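You operate a simulated robot arm through the tools that you are given. There is no shell and no other tool.

You are at the controls of a simulated robot arm. One attempt, no reset.

Task
Feed the strip board 12 volts and match its two strips with the dimmer knob.
Fine: supply on, volts before the output key; both show as many bars. Leave them lit.

The check looks at the end state, three seconds after you hand in, the way a careful person would. Anything else that was tipped, shoved, dropped, spilled or broken makes it a failure.

Robot
A 6-joint arm with a two-finger parallel gripper, fixed in place. Base frame: the origin is on the floor under the middle of its stand, x ahead of it, y to its left, z up; the work surface is at about z = 750. Readings come in mm, rad, newtons and seconds.
With the tool pointing down near the work surface it reaches from about 180 to 640 mm from the base axis. Its first joint turns from -1.152 to 1.152 rad. Payload 2.7 kg.
Tool frame: the origin (TCP) lies between the finger pads and is the grasp point; the fingertips stand 23 mm ahead of it; z points along the fingers, y is the line along which they close. The gripper opens to 94 mm. The fingers are 38 mm wide and 10 mm thick; the gripper's body (54 by 96 mm) begins 39 mm behind the TCP.
Orientation is told as [roll, pitch, yaw] about the base's x, y, z axes, in that order, counted from this pose: with the fingers straight down and closing along the base's y, the tool's x points along the base's -x, its y along +y and its z along -z.

Tools
- The arm moves only by the tool jog_arm. Its argument "increments" is a list of rows, each an object of numbers (a shift or turn left out is 0, a gripper value left out holds the last): "ax", "ay", "az": the turn, a rotation vector about the base's x, y, z in degrees; "x", "y", "z": the shift along the base's x, y, z in mm; "jaw": the gripper command, from -1 (fully open) to 1 (shut), values between in proportion. In form: [{"ax": .., "ay": .., "az": .., "x": .., "y": .., "z": .., "jaw": ..}, ...]. A call has 1 to 20 rows; each row shifts and turns the commanded pose from where the row before left it. Each row takes 0.2 s and may step no farther than 50 mm and 0.15 rad from the row before; otherwise, or with a gripper value out of range, the whole call is refused. A pose out of reach is approached as far as the arm can. The call stops where the force on the tool passes 40 N (or 10 N more than at its start, if that is more) or the arm is blocked; 0.2 s more then pass. The fingers move at their own pace (about 45 mm/s each) and stop on an object; they squeeze with about 43 N. The grip force told is the motor's: it shows also when the fingers shut on nothing. Time passes only in rows, and 0.2 s behind the last, so rows that do not move let the fingers close. It gives the time, the measured TCP pose, the force on the tool (base axes), the opening and the grip force at its end, in the units of the frame above (readings bear some noise), with the torque about the TCP (base axes, N m) and any sound that the robot's microphone picked up.
- Cameras (640 x 400 px; columns grow to the right, rows downward): "scene" is fixed at [51, -417.2, 1409.1]; the picture's right is [0.93, -0.37, 0.00], its down [-0.20, -0.49, -0.85] and it looks along [0.32, 0.79, -0.53] (base axes); focal length 308 px, centre (320, 200). "wrist" rides on the gripper at [86, 16, -74] in the tool frame; the picture's right is [-0.18, 0.98, 0.00], its down [-0.58, -0.11, -0.81] and it looks along [-0.79, -0.15, 0.59] (tool axes); focal length 243 px, centre (320, 200). There is no depth. A picture from a camera that has moved, and an enlarged one, comes with that camera's place and axes in the base frame and with its lens.
- grab_frame(camera): a new picture of that camera. No time passes.
- close_up(camera, box): a new picture of the part [left, top, right, bottom] of that camera's present view, enlarged. No time passes.
- sign_off(): hands the job in; it is judged then, once.

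Places have to be worked out from the pictures, the camera data and where the tool is seen. Open the gripper and draw the arm clear of the work before you hand the job in, unless the task says otherwise.

The tools are called after "Request:" by a JSON object that holds its "op" and its "data". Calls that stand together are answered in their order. jog_arm: Moves the arm, as the interface text tells. Its arguments: {"type":"object","properties":{"increments":{"type":"array","items":{"type":"object","properties":{"ax":{"type":"number"},"ay":{"type":"number"},"az":{"type":"number"},"x":{"type":"number"},"y":{"type":"number"},"z":{"type":"number"},"jaw":{"type":"number"}}}}},"required":["increments"]} The other tools are called the same way: grab_frame (camera) takes a picture; close_up (camera, box) takes an enlarged picture of a part of a camera's view; sign_off () hands the job in.

At the start:

```text
time_s: 0.0
ee_pos: [377.0, 193.1, 1201.1]
orientation: [-0.001, -0.001, -0.001]
wrist_force: [0.0, 0.0, -0.1]
wrist_torque: [0.01, -0.02, 0.04]
gripper_width: 93.6
grip_force: 0.1
```

scene: 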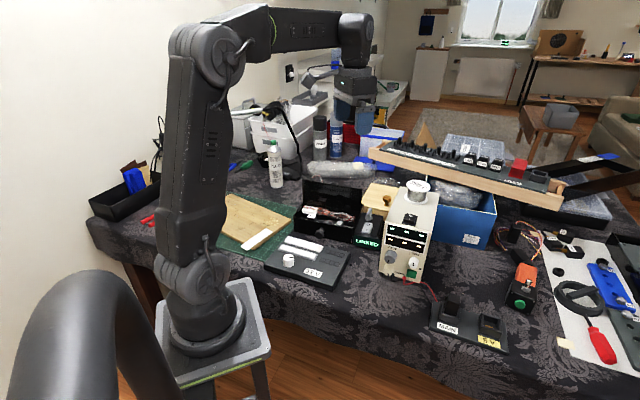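
wrist: 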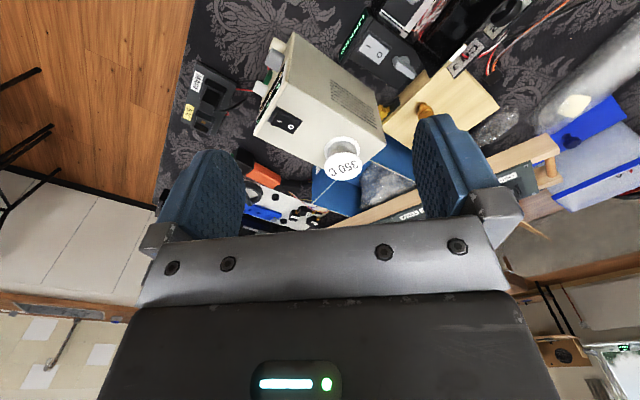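

I'll look closer at the work area first: the power supply in the middle, the strip board with a white knob to its left, and the black box with sockets.

Request:
{"op": "close_up", "data": {"camera": "scene", "box": [360, 170, 460, 300]}}

Request:
{"op": "close_up", "data": {"camera": "scene", "box": [250, 220, 360, 300]}}

Request:
{"op": "close_up", "data": {"camera": "scene", "box": [400, 250, 560, 360]}}

Request:
{"op": "close_up", "data": {"camera": "wrist", "box": [160, 0, 540, 240]}}

```text
3.08 times, centred on (410, 235) of scene
camera zoom: at [51.0, -417.2, 1409.1], right [0.93, -0.37, 0.0], down [-0.2, -0.49, -0.85], along [0.32, 0.79, -0.53], focal length 948 px, centre (43, 92)
```

zoom: 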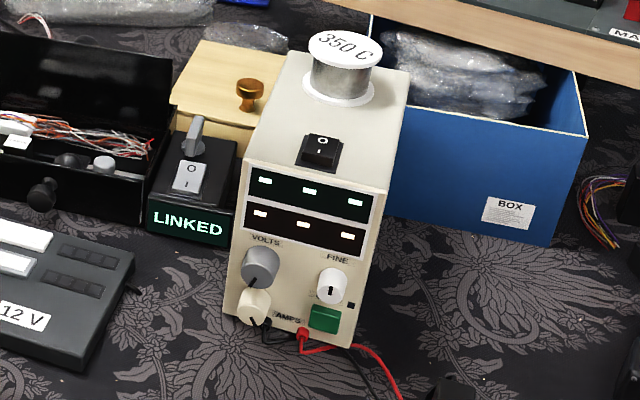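

```text
5.00 times, centred on (305, 260) of scene
camera zoom: at [51.0, -417.2, 1409.1], right [0.93, -0.37, 0.0], down [-0.2, -0.49, -0.85], along [0.32, 0.79, -0.53], focal length 1541 px, centre (395, -100)
```

zoom: 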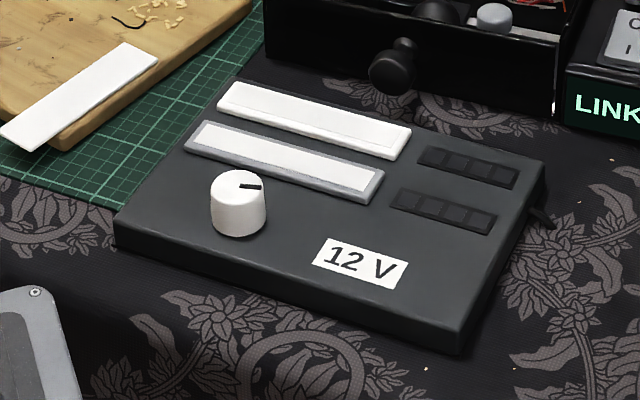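

```text
3.64 times, centred on (480, 305) of scene
camera zoom: at [51.0, -417.2, 1409.1], right [0.93, -0.37, 0.0], down [-0.2, -0.49, -0.85], along [0.32, 0.79, -0.53], focal length 1121 px, centre (-262, -182)
```

zoom: 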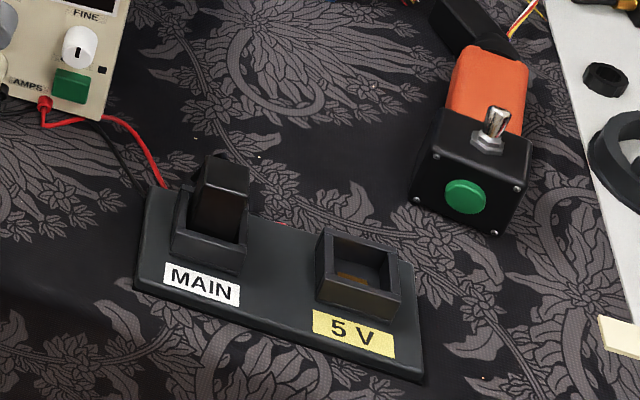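

```text
1.67 times, centred on (350, 120) of wrist
camera zoom: at [291.1, 208.0, 1276.4], right [0.18, 0.98, 0.0], down [0.58, -0.11, 0.81], along [0.79, -0.15, -0.59], focal length 404 px, centre (270, 333)
```

zoom: 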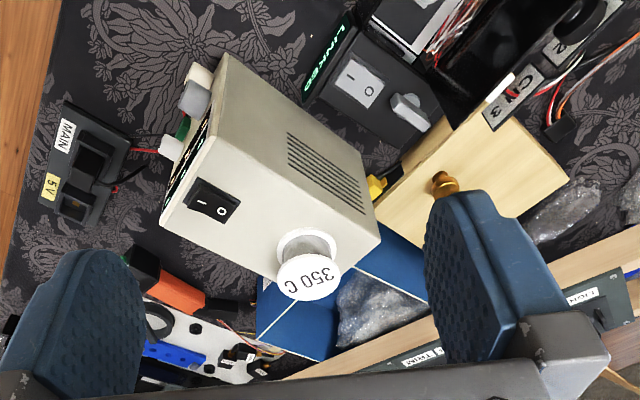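

Close-ups give a rough layout: the supply front faces about (-0.68,-0.74) with its front bottom edge from about (459,129) to (539,56), and the strip board knob is near (215,246,780). I'll zoom further on the switches and displays.

Request:
{"op": "close_up", "data": {"camera": "scene", "box": [395, 200, 427, 220]}}

Request:
{"op": "close_up", "data": {"camera": "scene", "box": [376, 218, 432, 288]}}

Request:
{"op": "close_up", "data": {"camera": "scene", "box": [345, 200, 405, 255]}}

Request:
{"op": "close_up", "data": {"camera": "wrist", "box": [240, 30, 400, 190]}}

```text
16.00 times, centred on (411, 210) of scene
camera zoom: at [51.0, -417.2, 1409.1], right [0.93, -0.37, 0.0], down [-0.2, -0.49, -0.85], along [0.32, 0.79, -0.53], focal length 4932 px, centre (-1136, 40)
```

zoom: 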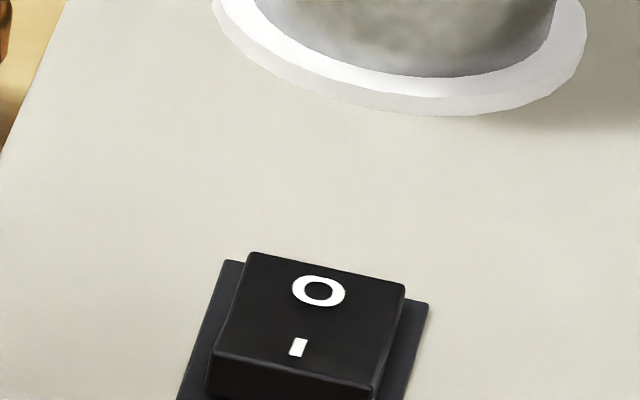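

```text
5.71 times, centred on (404, 253) of scene
camera zoom: at [51.0, -417.2, 1409.1], right [0.93, -0.37, 0.0], down [-0.2, -0.49, -0.85], along [0.32, 0.79, -0.53], focal length 1762 px, centre (-160, -103)
```

zoom: 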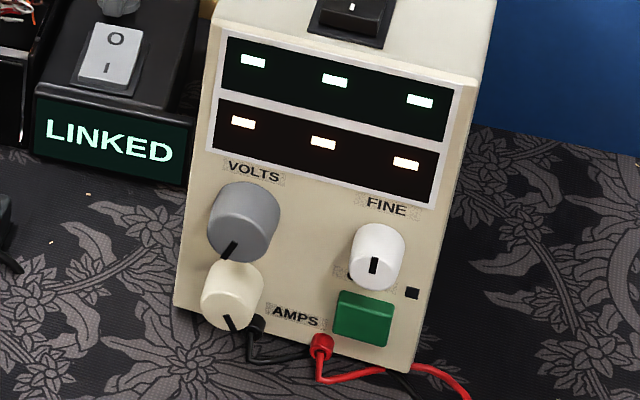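

```text
7.27 times, centred on (375, 228) of scene
camera zoom: at [51.0, -417.2, 1409.1], right [0.93, -0.37, 0.0], down [-0.2, -0.49, -0.85], along [0.32, 0.79, -0.53], focal length 2242 px, centre (-80, 0)
```

zoom: 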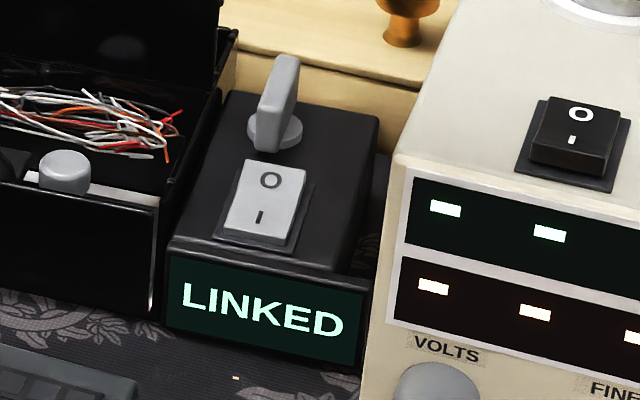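

```text
2.50 times, centred on (320, 110) of wrist
camera zoom: at [291.1, 208.0, 1276.4], right [0.18, 0.98, 0.0], down [0.58, -0.11, 0.81], along [0.79, -0.15, -0.59], focal length 606 px, centre (320, 425)
```

zoom: 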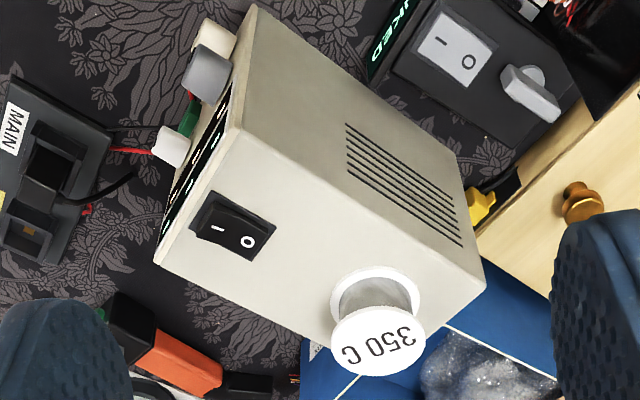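

The top rocker's I end looks raised, so the supply is off, and the VOLTS pointer is at minimum. I put the supply front plane at about (455,133)-(544,54) and about 178 mm tall, VOLTS at about (461,98,833), and the green key at about (517,67,782). I'll turn the tool to face the supply front and move to a viewing pose in front of it.

Request:
{"op": "jog_arm", "data": {"increments": [{"x": 7.9, "y": -21.6, "z": -25.1, "az": 6.05}, {"x": 7.9, "y": -21.6, "z": -25.1, "az": 6.05}, {"x": 7.9, "y": -21.6, "z": -25.1, "az": 6.05}, {"x": 7.9, "y": -21.6, "z": -25.1, "az": 6.05}, {"x": 7.9, "y": -21.6, "z": -25.1, "az": 6.05}, {"x": 7.9, "y": -21.6, "z": -25.1, "az": 6.05}, {"x": 7.9, "y": -21.6, "z": -25.1, "az": 6.05}, {"x": 7.9, "y": -21.6, "z": -25.1, "az": 6.05}, {}]}}

Request:
{"op": "grab_frame", "data": {"camera": "wrist"}}

Request:
{"op": "grab_frame", "data": {"camera": "scene"}}

```text
time_s: 2.0
ee_pos: [443.6, 20.3, 1000.6]
orientation: [0.0, 0.0, 0.847]
wrist_force: [-0.5, 0.3, 0.6]
wrist_torque: [-0.01, -0.01, 0.0]
gripper_width: 94.2
grip_force: 0.1
```

```text
taken
camera wrist: at [373.6, -33.8, 1076.1], right [-0.61, 0.79, 0.0], down [0.47, 0.36, 0.81], along [0.64, 0.49, -0.59], focal length 243 px, centre (320, 200)
```

wrist: 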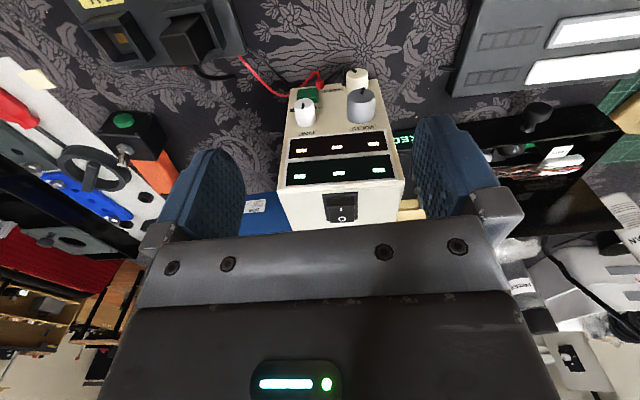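

```text
taken
```

scene: 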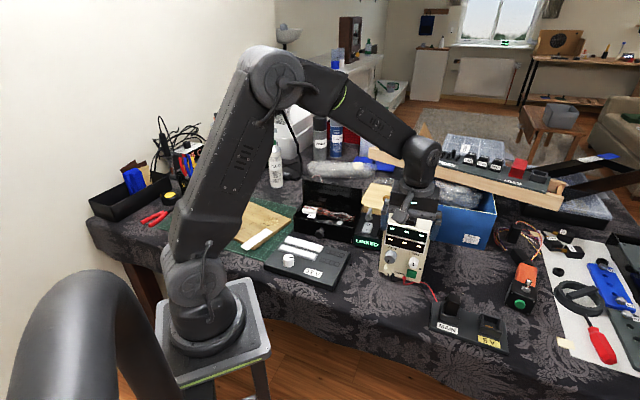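

Request:
{"op": "close_up", "data": {"camera": "wrist", "box": [265, 55, 425, 235]}}

Request:
{"op": "close_up", "data": {"camera": "wrist", "box": [70, 0, 290, 140]}}

Request:
{"op": "close_up", "data": {"camera": "wrist", "box": [430, 0, 640, 130]}}

```text
2.22 times, centred on (345, 145) of wrist
camera zoom: at [373.6, -33.8, 1076.1], right [-0.61, 0.79, 0.0], down [0.47, 0.36, 0.81], along [0.64, 0.49, -0.59], focal length 539 px, centre (264, 322)
```

zoom: 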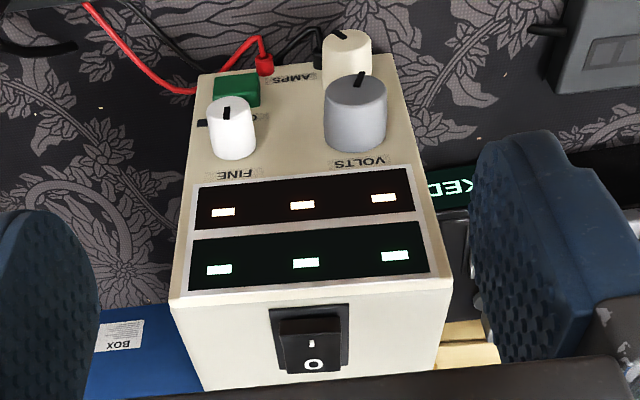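

```text
2.86 times, centred on (180, 70) of wrist
camera zoom: at [373.6, -33.8, 1076.1], right [-0.61, 0.79, 0.0], down [0.47, 0.36, 0.81], along [0.64, 0.49, -0.59], focal length 693 px, centre (720, 571)
```

zoom: 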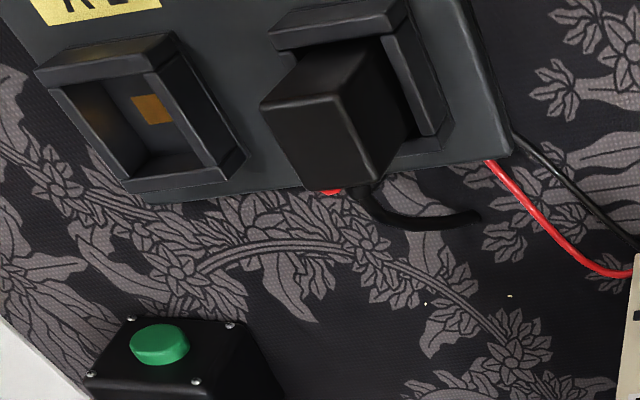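

```text
3.05 times, centred on (535, 65) of wrist
camera zoom: at [373.6, -33.8, 1076.1], right [-0.61, 0.79, 0.0], down [0.47, 0.36, 0.81], along [0.64, 0.49, -0.59], focal length 739 px, centre (-335, 611)
```

zoom: 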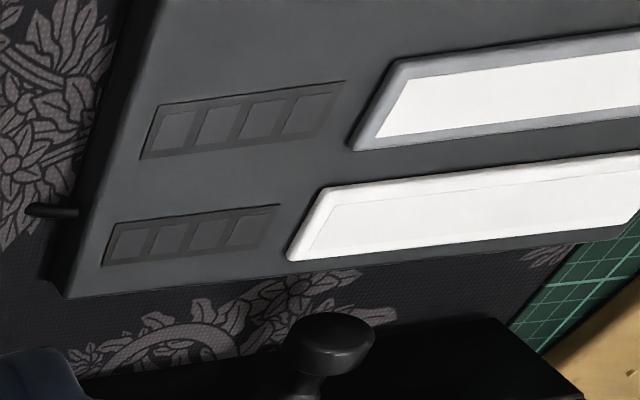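

To refine the supply's position and facing, I'll take tighter close-ups of its corners and knobs from both cameras.

Request:
{"op": "close_up", "data": {"camera": "wrist", "box": [280, 60, 410, 140]}}

Request:
{"op": "close_up", "data": {"camera": "wrist", "box": [270, 140, 420, 235]}}

Request:
{"op": "close_up", "data": {"camera": "scene", "box": [376, 245, 440, 290]}}

```text
4.92 times, centred on (345, 100) of wrist
camera zoom: at [373.6, -33.8, 1076.1], right [-0.61, 0.79, 0.0], down [0.47, 0.36, 0.81], along [0.64, 0.49, -0.59], focal length 1194 px, centre (197, 692)
```

zoom: 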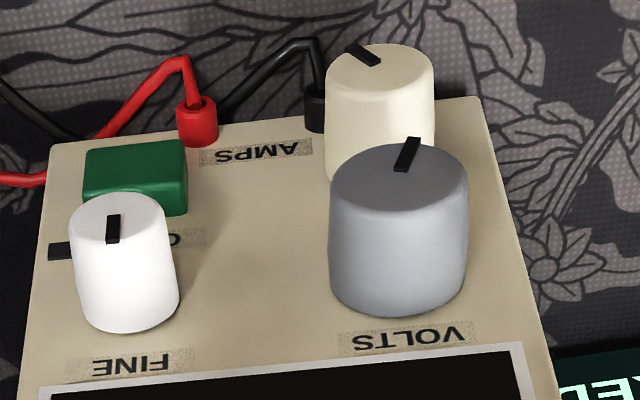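

```text
4.21 times, centred on (345, 188) of wrist
camera zoom: at [373.6, -33.8, 1076.1], right [-0.61, 0.79, 0.0], down [0.47, 0.36, 0.81], along [0.64, 0.49, -0.59], focal length 1022 px, centre (215, 253)
```

zoom: 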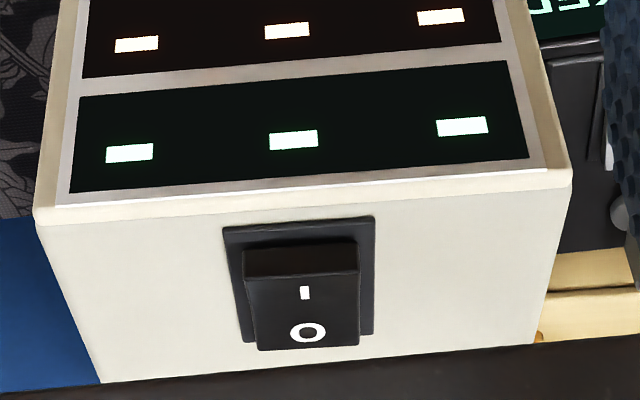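

```text
8.89 times, centred on (408, 268) of scene
camera zoom: at [51.0, -417.3, 1409.1], right [0.93, -0.37, 0.0], down [-0.2, -0.49, -0.85], along [0.32, 0.79, -0.53], focal length 2740 px, centre (-462, -400)
```

zoom: 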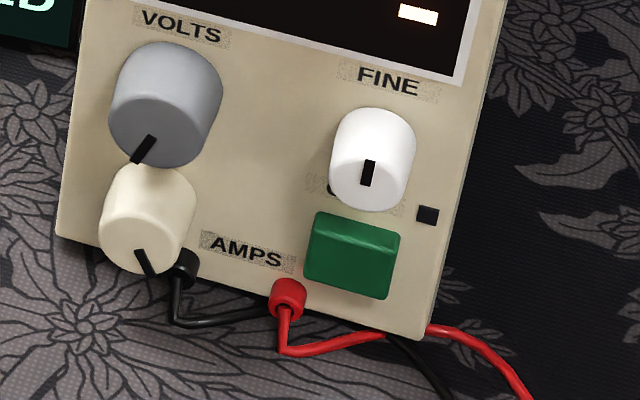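

Both cameras now agree: the supply is turned 45°, its front plane is at n·P ≈ 416.6, its top is at z ≈ 933, and the rocker's raised I end is near n=436-446, e≈292. I'll close the gripper and move above the front end of the rocker.

Request:
{"op": "jog_arm", "data": {"increments": [{"x": 16.4, "y": 18.9, "az": -0.88, "jaw": 1}, {"x": 16.4, "y": 18.9, "az": -0.88}, {"x": 16.4, "y": 18.9, "az": -0.88}, {"x": 16.4, "y": 18.9, "az": -0.88}, {}, {}, {}]}}

Request:
{"op": "grab_frame", "data": {"camera": "wrist"}}

Request:
{"op": "close_up", "data": {"camera": "scene", "box": [360, 150, 480, 290]}}

```text
time_s: 3.6
ee_pos: [508.5, 98.9, 999.0]
orientation: [-0.001, -0.001, 0.785]
wrist_force: [0.6, 0.9, 0.3]
wrist_torque: [0.02, -0.01, 0.02]
gripper_width: 0.0
grip_force: 42.8
```

```text
taken
camera wrist: at [435.1, 48.4, 1075.0], right [-0.56, 0.83, 0.0], down [0.49, 0.33, 0.81], along [0.67, 0.45, -0.59], focal length 243 px, centre (320, 200)
```

wrist: 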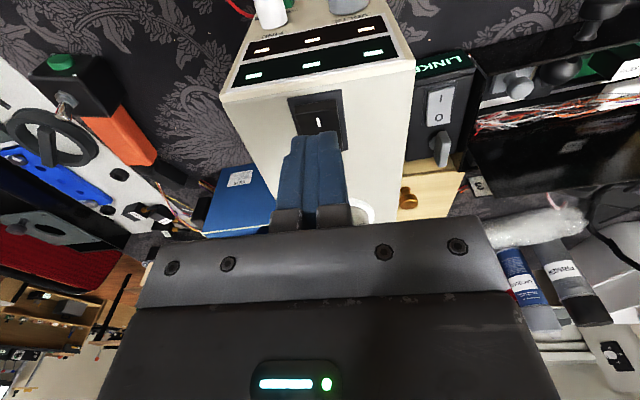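

```text
2.86 times, centred on (420, 220) of scene
camera zoom: at [51.0, -417.2, 1409.1], right [0.93, -0.37, 0.0], down [-0.2, -0.49, -0.85], along [0.32, 0.79, -0.53], focal length 881 px, centre (34, 143)
```

zoom: 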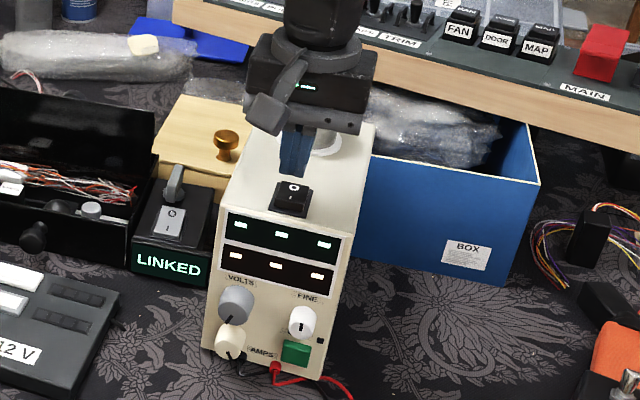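

The closed fingertips are about over the I end, with e about 3 mm low. I'll correct that and descend, slowly over the last part.

Request:
{"op": "jog_arm", "data": {"increments": [{"x": 2, "y": -2, "z": -12}, {"z": -12}, {"z": -4}, {"z": -3}, {"z": -3}, {"z": -2}, {"z": -2}]}}

Request:
{"op": "close_up", "data": {"camera": "scene", "box": [370, 180, 450, 260]}}

```text
time_s: 5.1
ee_pos: [509.6, 94.2, 968.3]
orientation: [-0.004, -0.009, 0.786]
wrist_force: [-2.4, 0.7, 3.1]
wrist_torque: [0.09, 0.04, 0.04]
gripper_width: 0.0
grip_force: 42.3
stopped in row 7: the force on the tool passed its limit at 43 N (the readings are from after the stop); the commanded pose is now the measured one
```

```text
5.00 times, centred on (410, 220) of scene
camera zoom: at [50.9, -417.3, 1409.1], right [0.93, -0.37, 0.0], down [-0.2, -0.49, -0.85], along [0.32, 0.79, -0.53], focal length 1541 px, centre (-130, 100)
```

zoom: 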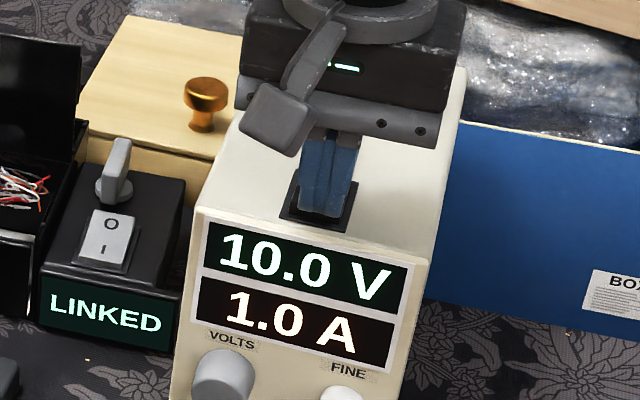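

The supply is on and reads 10.0 V / 1.0 A. I'll lift off, back away along -n while tilting the tool 45° towards the front, and part-open the gripper for the VOLTS knob.

Request:
{"op": "jog_arm", "data": {"increments": [{"z": 20}, {"z": 20}, {"x": -13, "y": -12.2, "ax": 5.303, "ay": -5.303, "jaw": -0.1}, {"x": -13, "y": -12.2, "ax": 5.303, "ay": -5.303}, {"x": -13, "y": -12.2, "ax": 5.303, "ay": -5.303}, {"x": -13, "y": -12.2, "ax": 5.303, "ay": -5.303}, {"x": -13, "y": -12.2, "ax": 5.303, "ay": -5.303}, {"x": -13, "y": -12.2, "ax": 5.303, "ay": -5.303}, {"z": -32}, {"z": -32}, {"z": -32}, {"z": -32}, {}]}}

Request:
{"op": "grab_frame", "data": {"camera": "wrist"}}

Request:
{"op": "grab_frame", "data": {"camera": "scene"}}

```text
time_s: 7.9
ee_pos: [432.0, 21.0, 880.2]
orientation: [-0.003, -0.792, 0.784]
wrist_force: [0.0, -0.1, -0.4]
wrist_torque: [0.02, 0.01, 0.01]
gripper_width: 51.7
grip_force: 0.1
```

```text
taken
camera wrist: at [339.6, -47.7, 871.6], right [-0.6, 0.79, 0.13], down [-0.04, -0.19, 0.98], along [0.8, 0.58, 0.15], focal length 243 px, centre (320, 200)
```

wrist: 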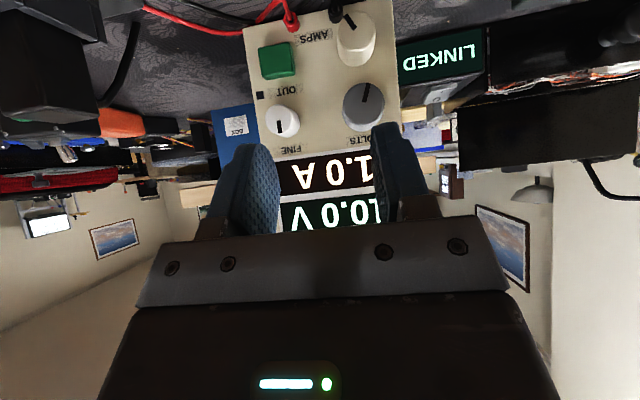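

```text
taken
```

scene: 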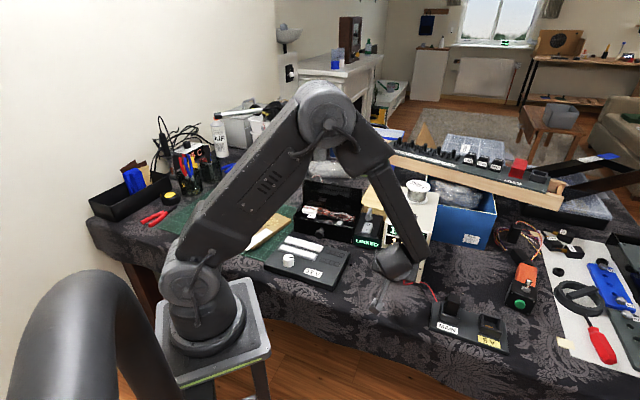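

Request:
{"op": "close_up", "data": {"camera": "wrist", "box": [235, 0, 415, 165]}}

Request:
{"op": "close_up", "data": {"camera": "wrist", "box": [325, 0, 410, 130]}}

```text
2.42 times, centred on (325, 82) of wrist
camera zoom: at [339.6, -47.7, 871.6], right [-0.6, 0.79, 0.13], down [-0.04, -0.19, 0.98], along [0.8, 0.58, 0.15], focal length 588 px, centre (308, 485)
```

zoom: 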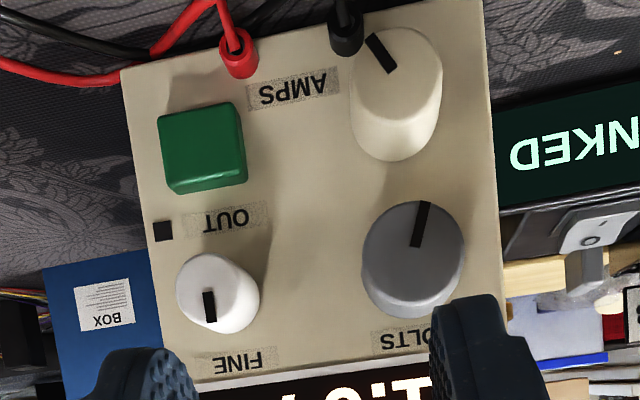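

```text
3.08 times, centred on (368, 65) of wrist
camera zoom: at [339.6, -47.7, 871.6], right [-0.6, 0.79, 0.13], down [-0.04, -0.19, 0.98], along [0.8, 0.58, 0.15], focal length 746 px, centre (174, 615)
```

zoom: 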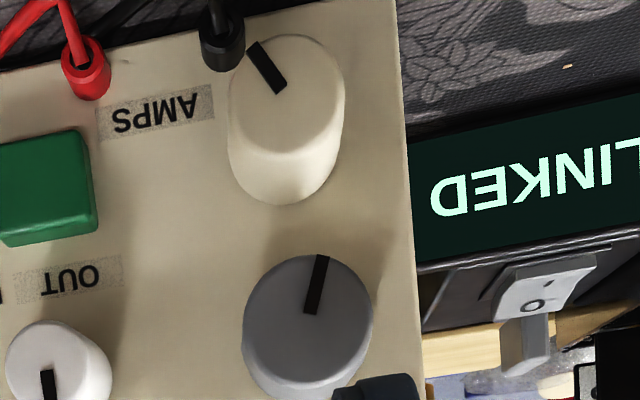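

VOLTS is at about e=262, z≈828 in my n/e frame, and FINE's pointer is centred. I'll shift to line up with VOLTS while still 60 mm back, then check the alignment.

Request:
{"op": "jog_arm", "data": {"increments": [{"x": -10.1, "y": 10.1, "z": -26}, {"x": -10.1, "y": 10.1, "z": -26}, {"x": 14, "y": 14}, {}]}}

Request:
{"op": "grab_frame", "data": {"camera": "wrist"}}

Request:
{"op": "close_up", "data": {"camera": "wrist", "box": [230, 20, 430, 200]}}

```text
time_s: 8.9
ee_pos: [423.4, 55.9, 827.5]
orientation: [-0.002, -0.791, 0.782]
wrist_force: [-1.2, 0.0, -1.0]
wrist_torque: [-0.03, -0.01, -0.01]
gripper_width: 51.6
grip_force: 0.2
```

```text
taken
camera wrist: at [331.8, -14.2, 818.7], right [-0.6, 0.79, 0.13], down [-0.04, -0.19, 0.98], along [0.8, 0.58, 0.15], focal length 243 px, centre (320, 200)
```

wrist: 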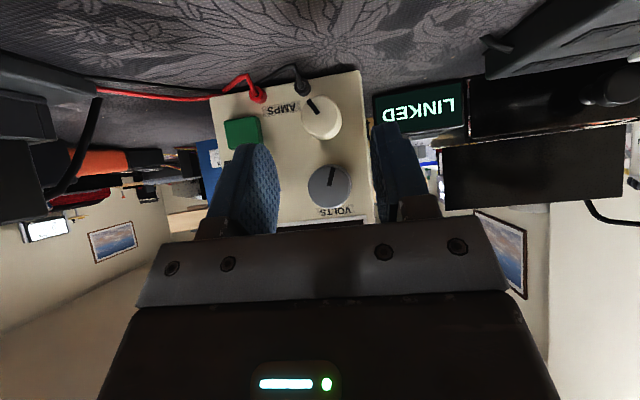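

```text
2.22 times, centred on (330, 110) of wrist
camera zoom: at [331.8, -14.2, 818.7], right [-0.6, 0.79, 0.13], down [-0.04, -0.19, 0.98], along [0.8, 0.58, 0.15], focal length 539 px, centre (298, 400)
```

zoom: 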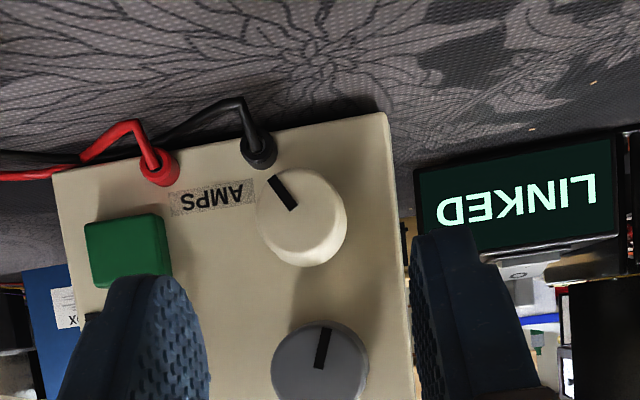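

Using the level view relative to the TCP, VOLTS is about 8 mm higher than I assumed (z≈835), so the front plane is nearer at n≈409; lateral alignment is good. I'll raise the tool and move forward to straddle the knob.

Request:
{"op": "jog_arm", "data": {"increments": [{"z": 8}, {"x": 7, "y": 7}, {"x": 7, "y": 7}, {"x": 6, "y": 6}, {"x": 3, "y": 3}, {"x": 2, "y": 2}, {}]}}

Request:
{"op": "grab_frame", "data": {"camera": "wrist"}}

Request:
{"op": "close_up", "data": {"camera": "scene", "box": [360, 200, 460, 290]}}

```text
time_s: 10.5
ee_pos: [449.7, 79.8, 835.1]
orientation: [-0.002, -0.791, 0.784]
wrist_force: [-0.3, -0.6, -0.1]
wrist_torque: [0.01, 0.0, 0.0]
gripper_width: 51.7
grip_force: 0.0
```

```text
taken
camera wrist: at [358.0, 10.9, 827.0], right [-0.6, 0.79, 0.13], down [-0.04, -0.19, 0.98], along [0.8, 0.58, 0.15], focal length 243 px, centre (320, 200)
```

wrist: 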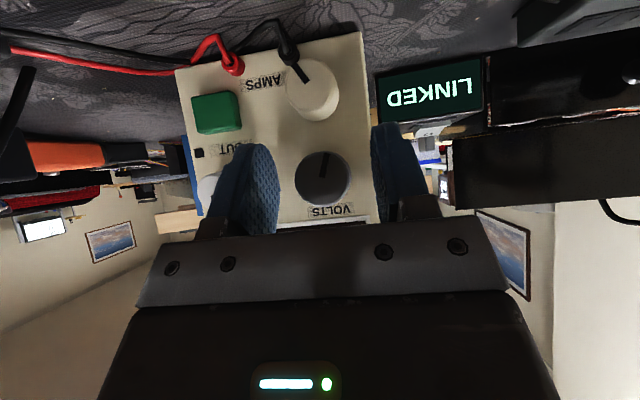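

```text
4.44 times, centred on (410, 245) of scene
camera zoom: at [51.0, -417.2, 1409.1], right [0.93, -0.37, 0.0], down [-0.2, -0.49, -0.85], along [0.32, 0.79, -0.53], focal length 1370 px, centre (-80, 0)
```

zoom: 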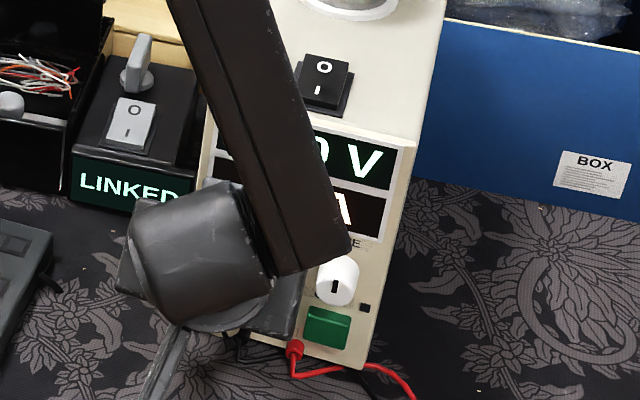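

The knob is centred between the fingers with clearance all round. I'll close on it gently and check the forces.

Request:
{"op": "jog_arm", "data": {"increments": [{"jaw": 0.3}, {"jaw": 0.5}, {"jaw": 1}, {}]}}

Request:
{"op": "grab_frame", "data": {"camera": "wrist"}}

```text
time_s: 11.5
ee_pos: [450.8, 79.9, 834.2]
orientation: [-0.003, -0.79, 0.784]
wrist_force: [8.1, -3.9, -0.5]
wrist_torque: [-0.11, 0.12, -0.16]
gripper_width: 29.8
grip_force: 43.3
```

```text
taken
camera wrist: at [358.3, 10.4, 827.0], right [-0.6, 0.79, 0.13], down [-0.04, -0.19, 0.98], along [0.8, 0.58, 0.15], focal length 243 px, centre (320, 200)
```

wrist: 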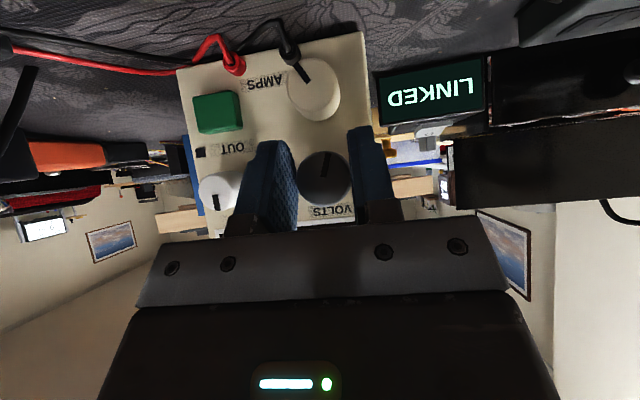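

It's gripped at 29.8 mm with only about 8 N of side force. I'll turn 10° clockwise about the knob axis and see what the display does.

Request:
{"op": "jog_arm", "data": {"increments": [{"ax": 3.54, "ay": 3.54}, {"ax": 3.54, "ay": 3.54}, {}]}}

Request:
{"op": "grab_frame", "data": {"camera": "wrist"}}

Request:
{"op": "close_up", "data": {"camera": "scene", "box": [390, 210, 460, 280]}}

```text
time_s: 12.3
ee_pos: [450.8, 79.2, 834.1]
orientation: [0.247, -0.775, 0.61]
wrist_force: [6.0, -1.4, 0.5]
wrist_torque: [0.19, -0.14, -0.28]
gripper_width: 29.7
grip_force: 43.4
```

```text
taken
camera wrist: at [357.5, 11.1, 830.1], right [-0.57, 0.76, 0.3], down [0.08, -0.31, 0.95], along [0.81, 0.57, 0.12], focal length 243 px, centre (320, 200)
```

wrist: 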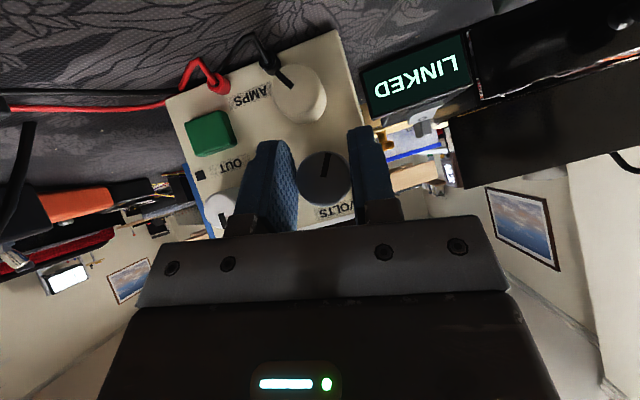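

```text
5.71 times, centred on (425, 245) of scene
camera zoom: at [51.3, -417.3, 1409.1], right [0.93, -0.37, 0.0], down [-0.2, -0.49, -0.85], along [0.32, 0.79, -0.53], focal length 1762 px, centre (-280, -57)
```

zoom: 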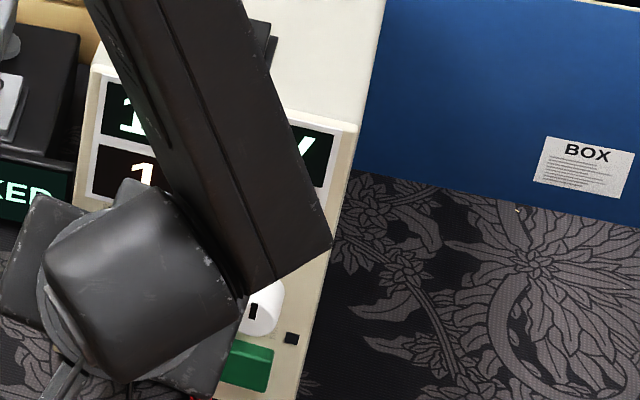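

The knob turned with the fingers, but the arm hides the digits. I'll release, back straight off and rise to read the display.

Request:
{"op": "jog_arm", "data": {"increments": [{"jaw": -0.1}, {}, {"x": -10, "y": -10}, {"x": -20, "y": -20}, {"x": -20, "y": -20, "z": 20}, {"x": -10, "y": -10, "z": 40}, {"z": 20}]}}

Request:
{"op": "grab_frame", "data": {"camera": "wrist"}}

Request:
{"op": "close_up", "data": {"camera": "scene", "box": [370, 210, 450, 280]}}

```text
time_s: 13.9
ee_pos: [390.7, 19.8, 920.0]
orientation: [0.245, -0.774, 0.609]
wrist_force: [0.2, -0.1, -0.4]
wrist_torque: [-0.01, 0.0, 0.01]
gripper_width: 51.8
grip_force: 0.0
```

```text
taken
camera wrist: at [298.1, -48.5, 913.6], right [-0.57, 0.76, 0.3], down [0.08, -0.31, 0.95], along [0.81, 0.57, 0.12], focal length 243 px, centre (320, 200)
```

wrist: 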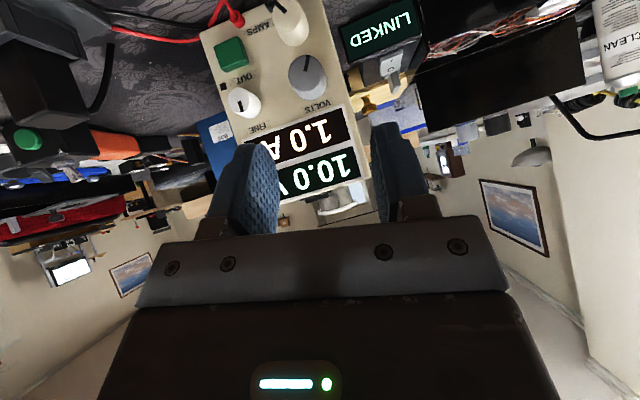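

```text
5.71 times, centred on (410, 245) of scene
camera zoom: at [51.0, -417.3, 1409.1], right [0.93, -0.37, 0.0], down [-0.2, -0.49, -0.85], along [0.32, 0.79, -0.53], focal length 1762 px, centre (-194, -57)
```

zoom: 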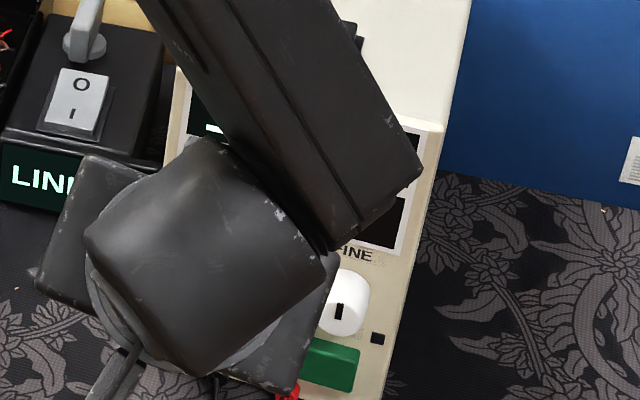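

Request:
{"op": "close_up", "data": {"camera": "wrist", "box": [200, 0, 380, 210]}}

Request:
{"op": "close_up", "data": {"camera": "wrist", "box": [270, 30, 350, 130]}}

```text
1.90 times, centred on (290, 105) of wrist
camera zoom: at [298.1, -48.5, 913.6], right [-0.57, 0.76, 0.3], down [0.08, -0.31, 0.95], along [0.81, 0.57, 0.12], focal length 462 px, centre (377, 381)
```

zoom: 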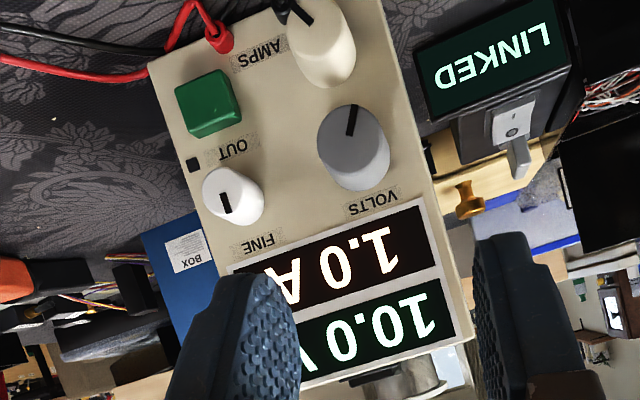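

```text
4.00 times, centred on (310, 80) of wrist
camera zoom: at [298.1, -48.5, 913.6], right [-0.57, 0.76, 0.3], down [0.08, -0.31, 0.95], along [0.81, 0.57, 0.12], focal length 970 px, centre (360, 680)
```

zoom: 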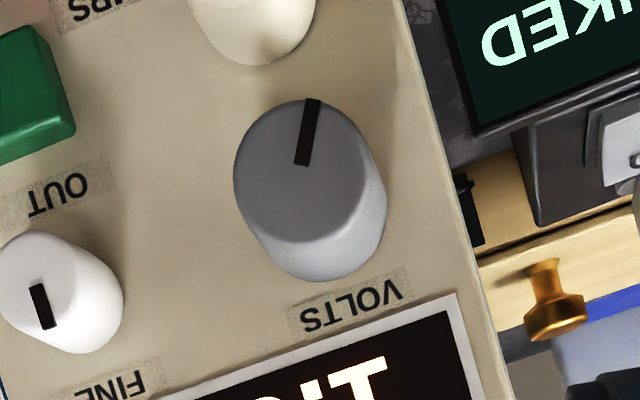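

Still 10.0 V although the pointer moved about 10° (199° to 210°), so VOLTS needs a bigger turn. I'll regrip with the hand rolled to -35°, which also uncovers the display, then turn further.

Request:
{"op": "jog_arm", "data": {"increments": [{"x": 5.65, "y": 5.6, "z": -14.3, "ax": -5.303, "ay": -5.303}, {"x": 5.65, "y": 5.6, "z": -14.3, "ax": -5.303, "ay": -5.303}, {"x": 5.65, "y": 5.6, "z": -14.3, "ax": -5.303, "ay": -5.303}, {"x": 5.65, "y": 5.6, "z": -14.3, "ax": -5.303, "ay": -5.303}, {"x": 5.65, "y": 5.6, "z": -14.3, "ax": -5.303, "ay": -5.303}, {"x": 5.65, "y": 5.6, "z": -14.3, "ax": -5.303, "ay": -5.303}, {}]}}

Request:
{"op": "grab_frame", "data": {"camera": "wrist"}}

Request:
{"op": "grab_frame", "data": {"camera": "scene"}}

```text
time_s: 15.5
ee_pos: [521.3, 8.0, 964.2]
orientation: [-0.749, -0.624, 1.299]
wrist_force: [-0.6, 0.6, 0.3]
wrist_torque: [0.02, -0.01, -0.02]
gripper_width: 51.7
grip_force: 0.1
out of reach, approached as far as the arm can: row 4, 5, 6
```

```text
taken
camera wrist: at [434.6, -68.5, 950.2], right [-0.55, 0.71, -0.44], down [-0.43, 0.21, 0.88], along [0.72, 0.67, 0.19], focal length 243 px, centre (320, 200)
```

wrist: 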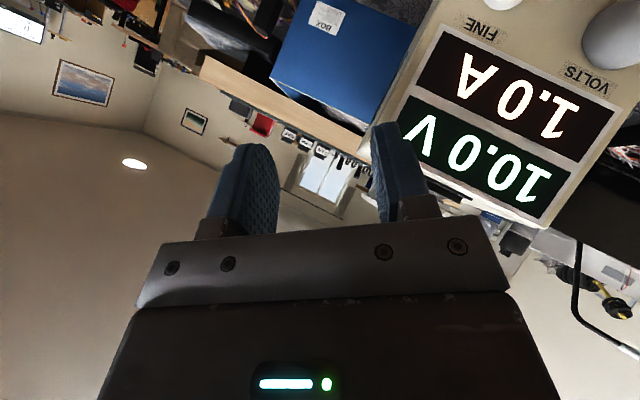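

```text
taken
```

scene: 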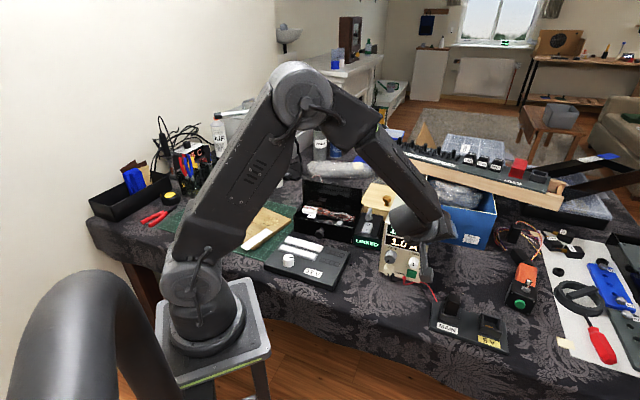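

That roll was out of the arm's reach and it ended up near (521,8,964), clear of everything. I'll step back out with the opposite roll, rising and retreating, to a known free pose.

Request:
{"op": "jog_arm", "data": {"increments": [{"x": -18, "y": -18, "z": 40, "ax": 5.303, "ay": 5.303}, {"x": -18, "y": -18, "z": 40, "ax": 5.303, "ay": 5.303}, {"x": -10, "y": -10, "z": 20, "ax": 5.303, "ay": 5.303}, {"ax": 5.303, "ay": 5.303}, {}, {}]}}

Request:
{"op": "grab_frame", "data": {"camera": "scene"}}

Request:
{"op": "grab_frame", "data": {"camera": "wrist"}}

```text
time_s: 16.9
ee_pos: [474.2, -40.0, 1064.8]
orientation: [-0.123, -0.787, 0.871]
wrist_force: [0.2, 0.8, -1.1]
wrist_torque: [0.0, 0.0, 0.02]
gripper_width: 51.5
grip_force: 0.0
```

```text
taken
```

scene: 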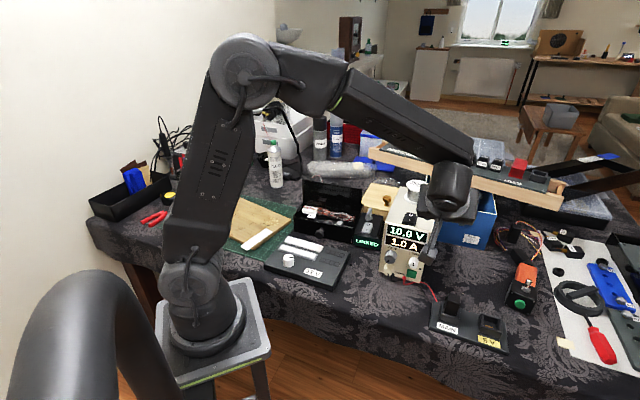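

```text
taken
camera wrist: at [383.4, -109.3, 1054.3], right [-0.61, 0.79, 0.04], down [-0.1, -0.13, 0.99], along [0.79, 0.59, 0.16], focal length 243 px, centre (320, 200)
```

wrist: 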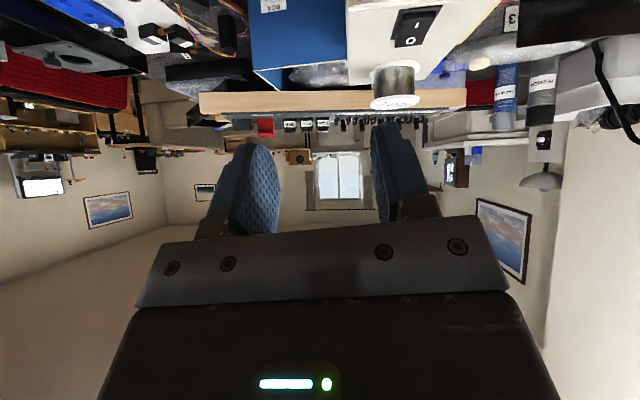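

The commanded pose reset cleanly and the arm is in free air with roll about -5°. I'll come back in front of VOLTS in stages, stopping just short of the knob.

Request:
{"op": "jog_arm", "data": {"increments": [{"x": -18.5, "y": 15, "z": -28.7}, {"x": -18.5, "y": 15, "z": -28.7}, {"x": -18.5, "y": 15, "z": -28.7}, {"x": -18.5, "y": 15, "z": -28.7}, {"x": 6.1, "y": 8.4, "z": -29}, {"x": 6.1, "y": 8.4, "z": -29}, {"x": 6.1, "y": 8.4, "z": -29}, {"x": 6.1, "y": 8.4, "z": -29}, {}]}}

Request:
{"op": "grab_frame", "data": {"camera": "wrist"}}

```text
time_s: 18.9
ee_pos: [426.8, 56.2, 836.9]
orientation: [-0.125, -0.786, 0.871]
wrist_force: [0.5, 0.4, -0.4]
wrist_torque: [-0.01, -0.02, 0.0]
gripper_width: 51.3
grip_force: 0.0
```

```text
taken
camera wrist: at [335.4, -14.8, 826.3], right [-0.61, 0.79, 0.04], down [-0.1, -0.13, 0.99], along [0.79, 0.59, 0.16], focal length 243 px, centre (320, 200)
```

wrist: 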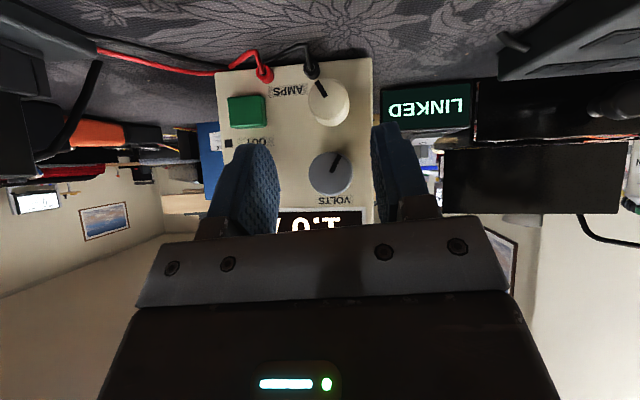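

Aligned: the knob appears at (331,175) against a predicted (329,175). I'll go forward, close, and turn clockwise 45° in one grip.

Request:
{"op": "jog_arm", "data": {"increments": [{"x": 5.3, "y": 5.3, "z": -1}, {"x": 5.3, "y": 5.3}, {"x": 5.3, "y": 5.3}, {"x": 5.3, "y": 5.3}, {"jaw": 0.4}, {"jaw": 1}, {}, {"ax": 5.303, "ay": 5.303}, {"ax": 5.303, "ay": 5.303}, {"ax": 5.303, "ay": 5.303}, {"ax": 5.303, "ay": 5.303}, {"ax": 5.303, "ay": 5.303}, {"ax": 5.303, "ay": 5.303}, {}]}}

Request:
{"op": "grab_frame", "data": {"camera": "wrist"}}

Request:
{"op": "close_up", "data": {"camera": "scene", "box": [370, 200, 470, 290]}}

```text
time_s: 21.9
ee_pos: [445.5, 77.0, 833.4]
orientation: [0.875, -0.574, 0.208]
wrist_force: [-9.3, 20.5, 12.2]
wrist_torque: [0.2, -0.31, 0.3]
gripper_width: 29.0
grip_force: 42.7
```

```text
taken
camera wrist: at [352.0, 8.5, 836.7], right [-0.38, 0.56, 0.73], down [0.39, -0.62, 0.68], along [0.84, 0.55, 0.02], focal length 243 px, centre (320, 200)
```

wrist: 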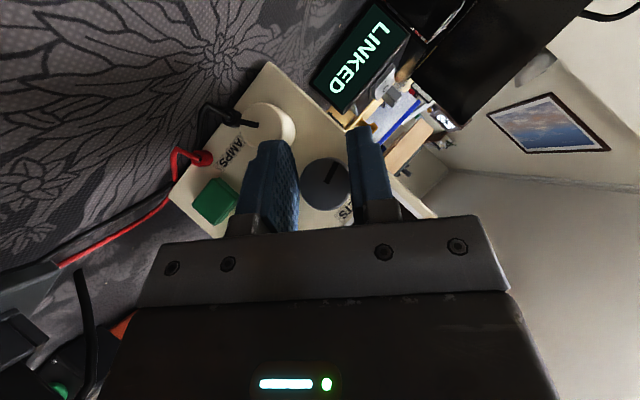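

```text
4.44 times, centred on (420, 245) of scene
camera zoom: at [50.6, -416.8, 1409.3], right [0.93, -0.37, 0.0], down [-0.2, -0.49, -0.85], along [0.32, 0.79, -0.53], focal length 1370 px, centre (-124, 0)
```

zoom: 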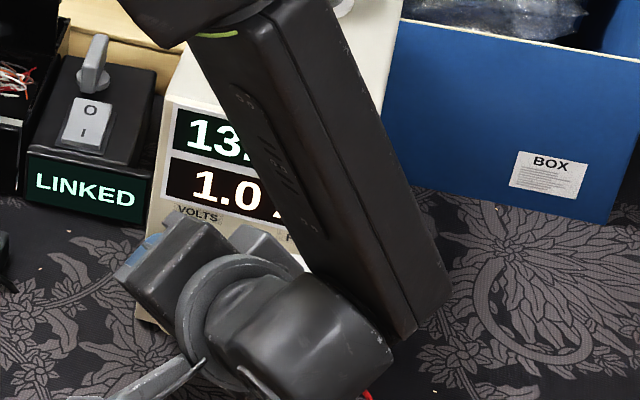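

The display changed to about 13.x. I'll zoom in to read it.

Request:
{"op": "close_up", "data": {"camera": "scene", "box": [400, 215, 430, 250]}}

Request:
{"op": "close_up", "data": {"camera": "wrist", "box": [160, 50, 440, 240]}}

```text
11.43 times, centred on (415, 232) of scene
camera zoom: at [50.6, -416.8, 1409.3], right [0.93, -0.37, 0.0], down [-0.2, -0.49, -0.85], along [0.32, 0.79, -0.53], focal length 3523 px, centre (-766, -171)
```

zoom: 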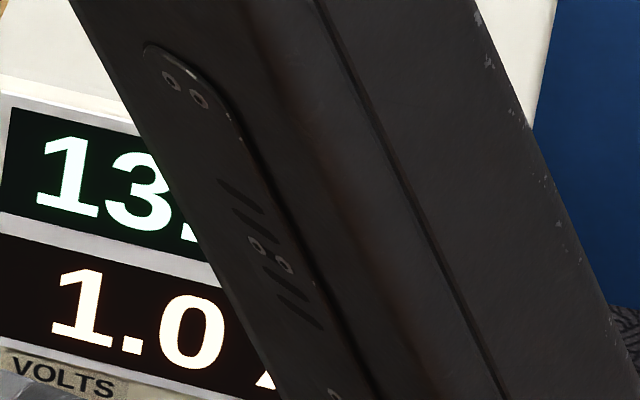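

```text
2.11 times, centred on (300, 145) of wrist
camera zoom: at [352.0, 8.5, 836.7], right [-0.38, 0.56, 0.73], down [0.39, -0.62, 0.68], along [0.84, 0.55, 0.02], focal length 511 px, centre (362, 316)
```

zoom: 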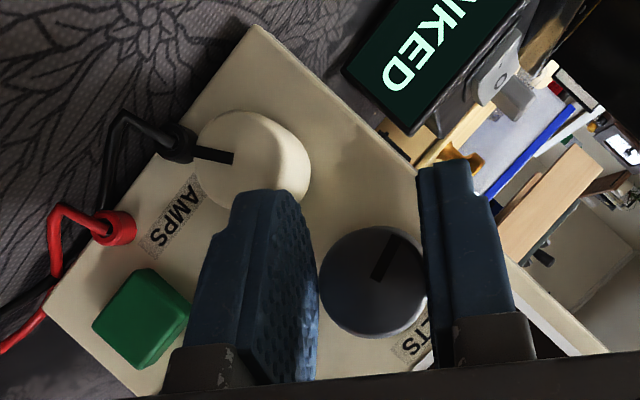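

It reads 13.x, so VOLTS went up about 3-4 V over this turn. I'll release with a small opening to stay clear of AMPS, back off, and read the exact value.

Request:
{"op": "jog_arm", "data": {"increments": [{"jaw": 0.12}, {}, {"x": -8, "y": -8}, {"x": -12, "y": -12}, {"x": -20, "y": -20}, {"x": -20, "y": -20, "z": 20}, {"z": 40}, {"z": 40}, {}]}}

Request:
{"op": "grab_frame", "data": {"camera": "wrist"}}

Request:
{"op": "close_up", "data": {"camera": "scene", "box": [370, 200, 450, 290]}}

```text
time_s: 23.9
ee_pos: [387.1, 12.7, 930.2]
orientation: [0.87, -0.575, 0.207]
wrist_force: [0.5, 0.4, 0.3]
wrist_torque: [-0.04, 0.04, -0.02]
gripper_width: 41.1
grip_force: 0.0
```

```text
taken
camera wrist: at [292.9, -54.5, 934.5], right [-0.38, 0.57, 0.73], down [0.39, -0.62, 0.68], along [0.84, 0.54, 0.02], focal length 243 px, centre (320, 200)
```

wrist: 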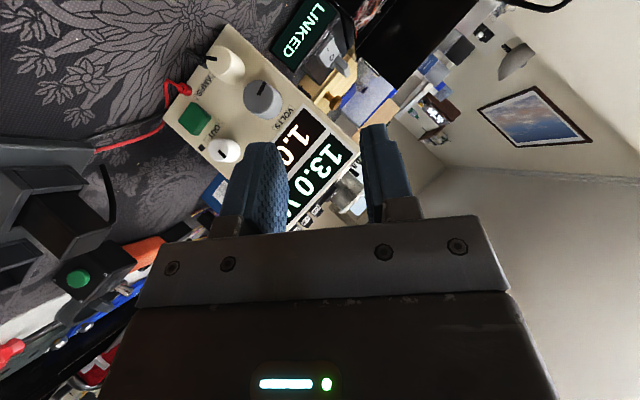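

```text
4.44 times, centred on (410, 245) of scene
camera zoom: at [51.0, -417.2, 1409.1], right [0.93, -0.37, 0.0], down [-0.2, -0.49, -0.85], along [0.32, 0.79, -0.53], focal length 1370 px, centre (-80, 0)
```

zoom: 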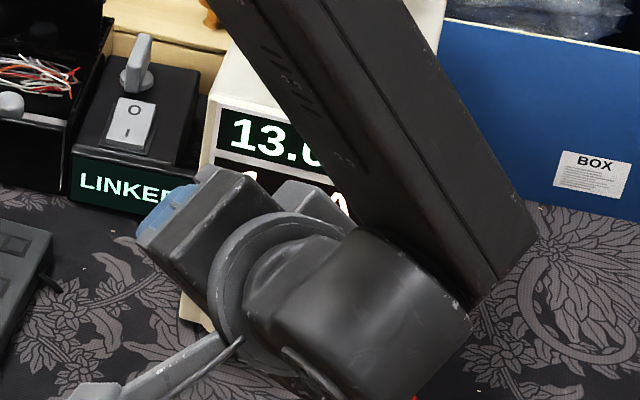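

It reads exactly 13.0 V, so VOLTS steps in whole volts at roughly 15-20° each. I'll regrip with the hand near roll +14° and turn back about 13.5° to reach 12.

Request:
{"op": "jog_arm", "data": {"increments": [{"x": 9.4, "y": 10.2, "z": -23.8, "ax": -4.596, "ay": -4.596, "jaw": -0.1}, {"x": 9.4, "y": 10.2, "z": -23.8, "ax": -4.596, "ay": -4.596}, {"x": 9.4, "y": 10.2, "z": -23.8, "ax": -4.596, "ay": -4.596}, {"x": 9.4, "y": 10.2, "z": -23.8, "ax": -4.596, "ay": -4.596}, {}]}}

Request:
{"op": "grab_frame", "data": {"camera": "wrist"}}

Request:
{"op": "close_up", "data": {"camera": "wrist", "box": [200, 30, 420, 230]}}

```text
time_s: 25.1
ee_pos: [424.8, 59.6, 838.3]
orientation: [0.335, -0.76, 0.546]
wrist_force: [0.2, -0.6, 0.2]
wrist_torque: [0.0, 0.01, 0.01]
gripper_width: 51.7
grip_force: 0.1
```

```text
taken
camera wrist: at [331.7, -8.5, 834.2], right [-0.56, 0.75, 0.36], down [0.12, -0.36, 0.93], along [0.82, 0.56, 0.11], focal length 243 px, centre (320, 200)
```

wrist: 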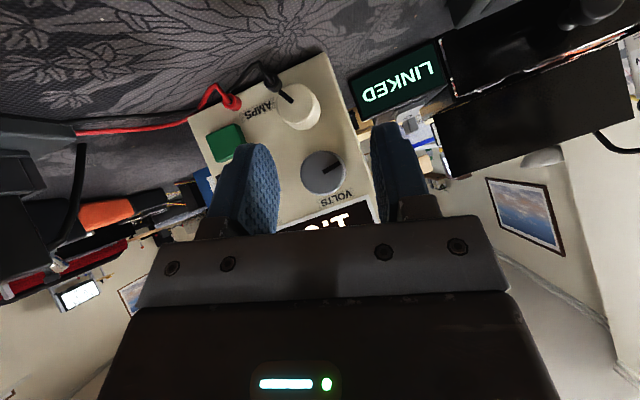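

```text
2.00 times, centred on (310, 130) of wrist
camera zoom: at [331.7, -8.5, 834.2], right [-0.56, 0.75, 0.36], down [0.12, -0.36, 0.93], along [0.82, 0.56, 0.11], focal length 485 px, centre (340, 340)
```

zoom: 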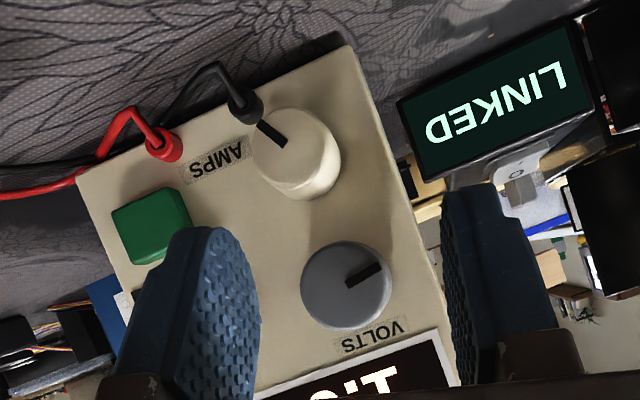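

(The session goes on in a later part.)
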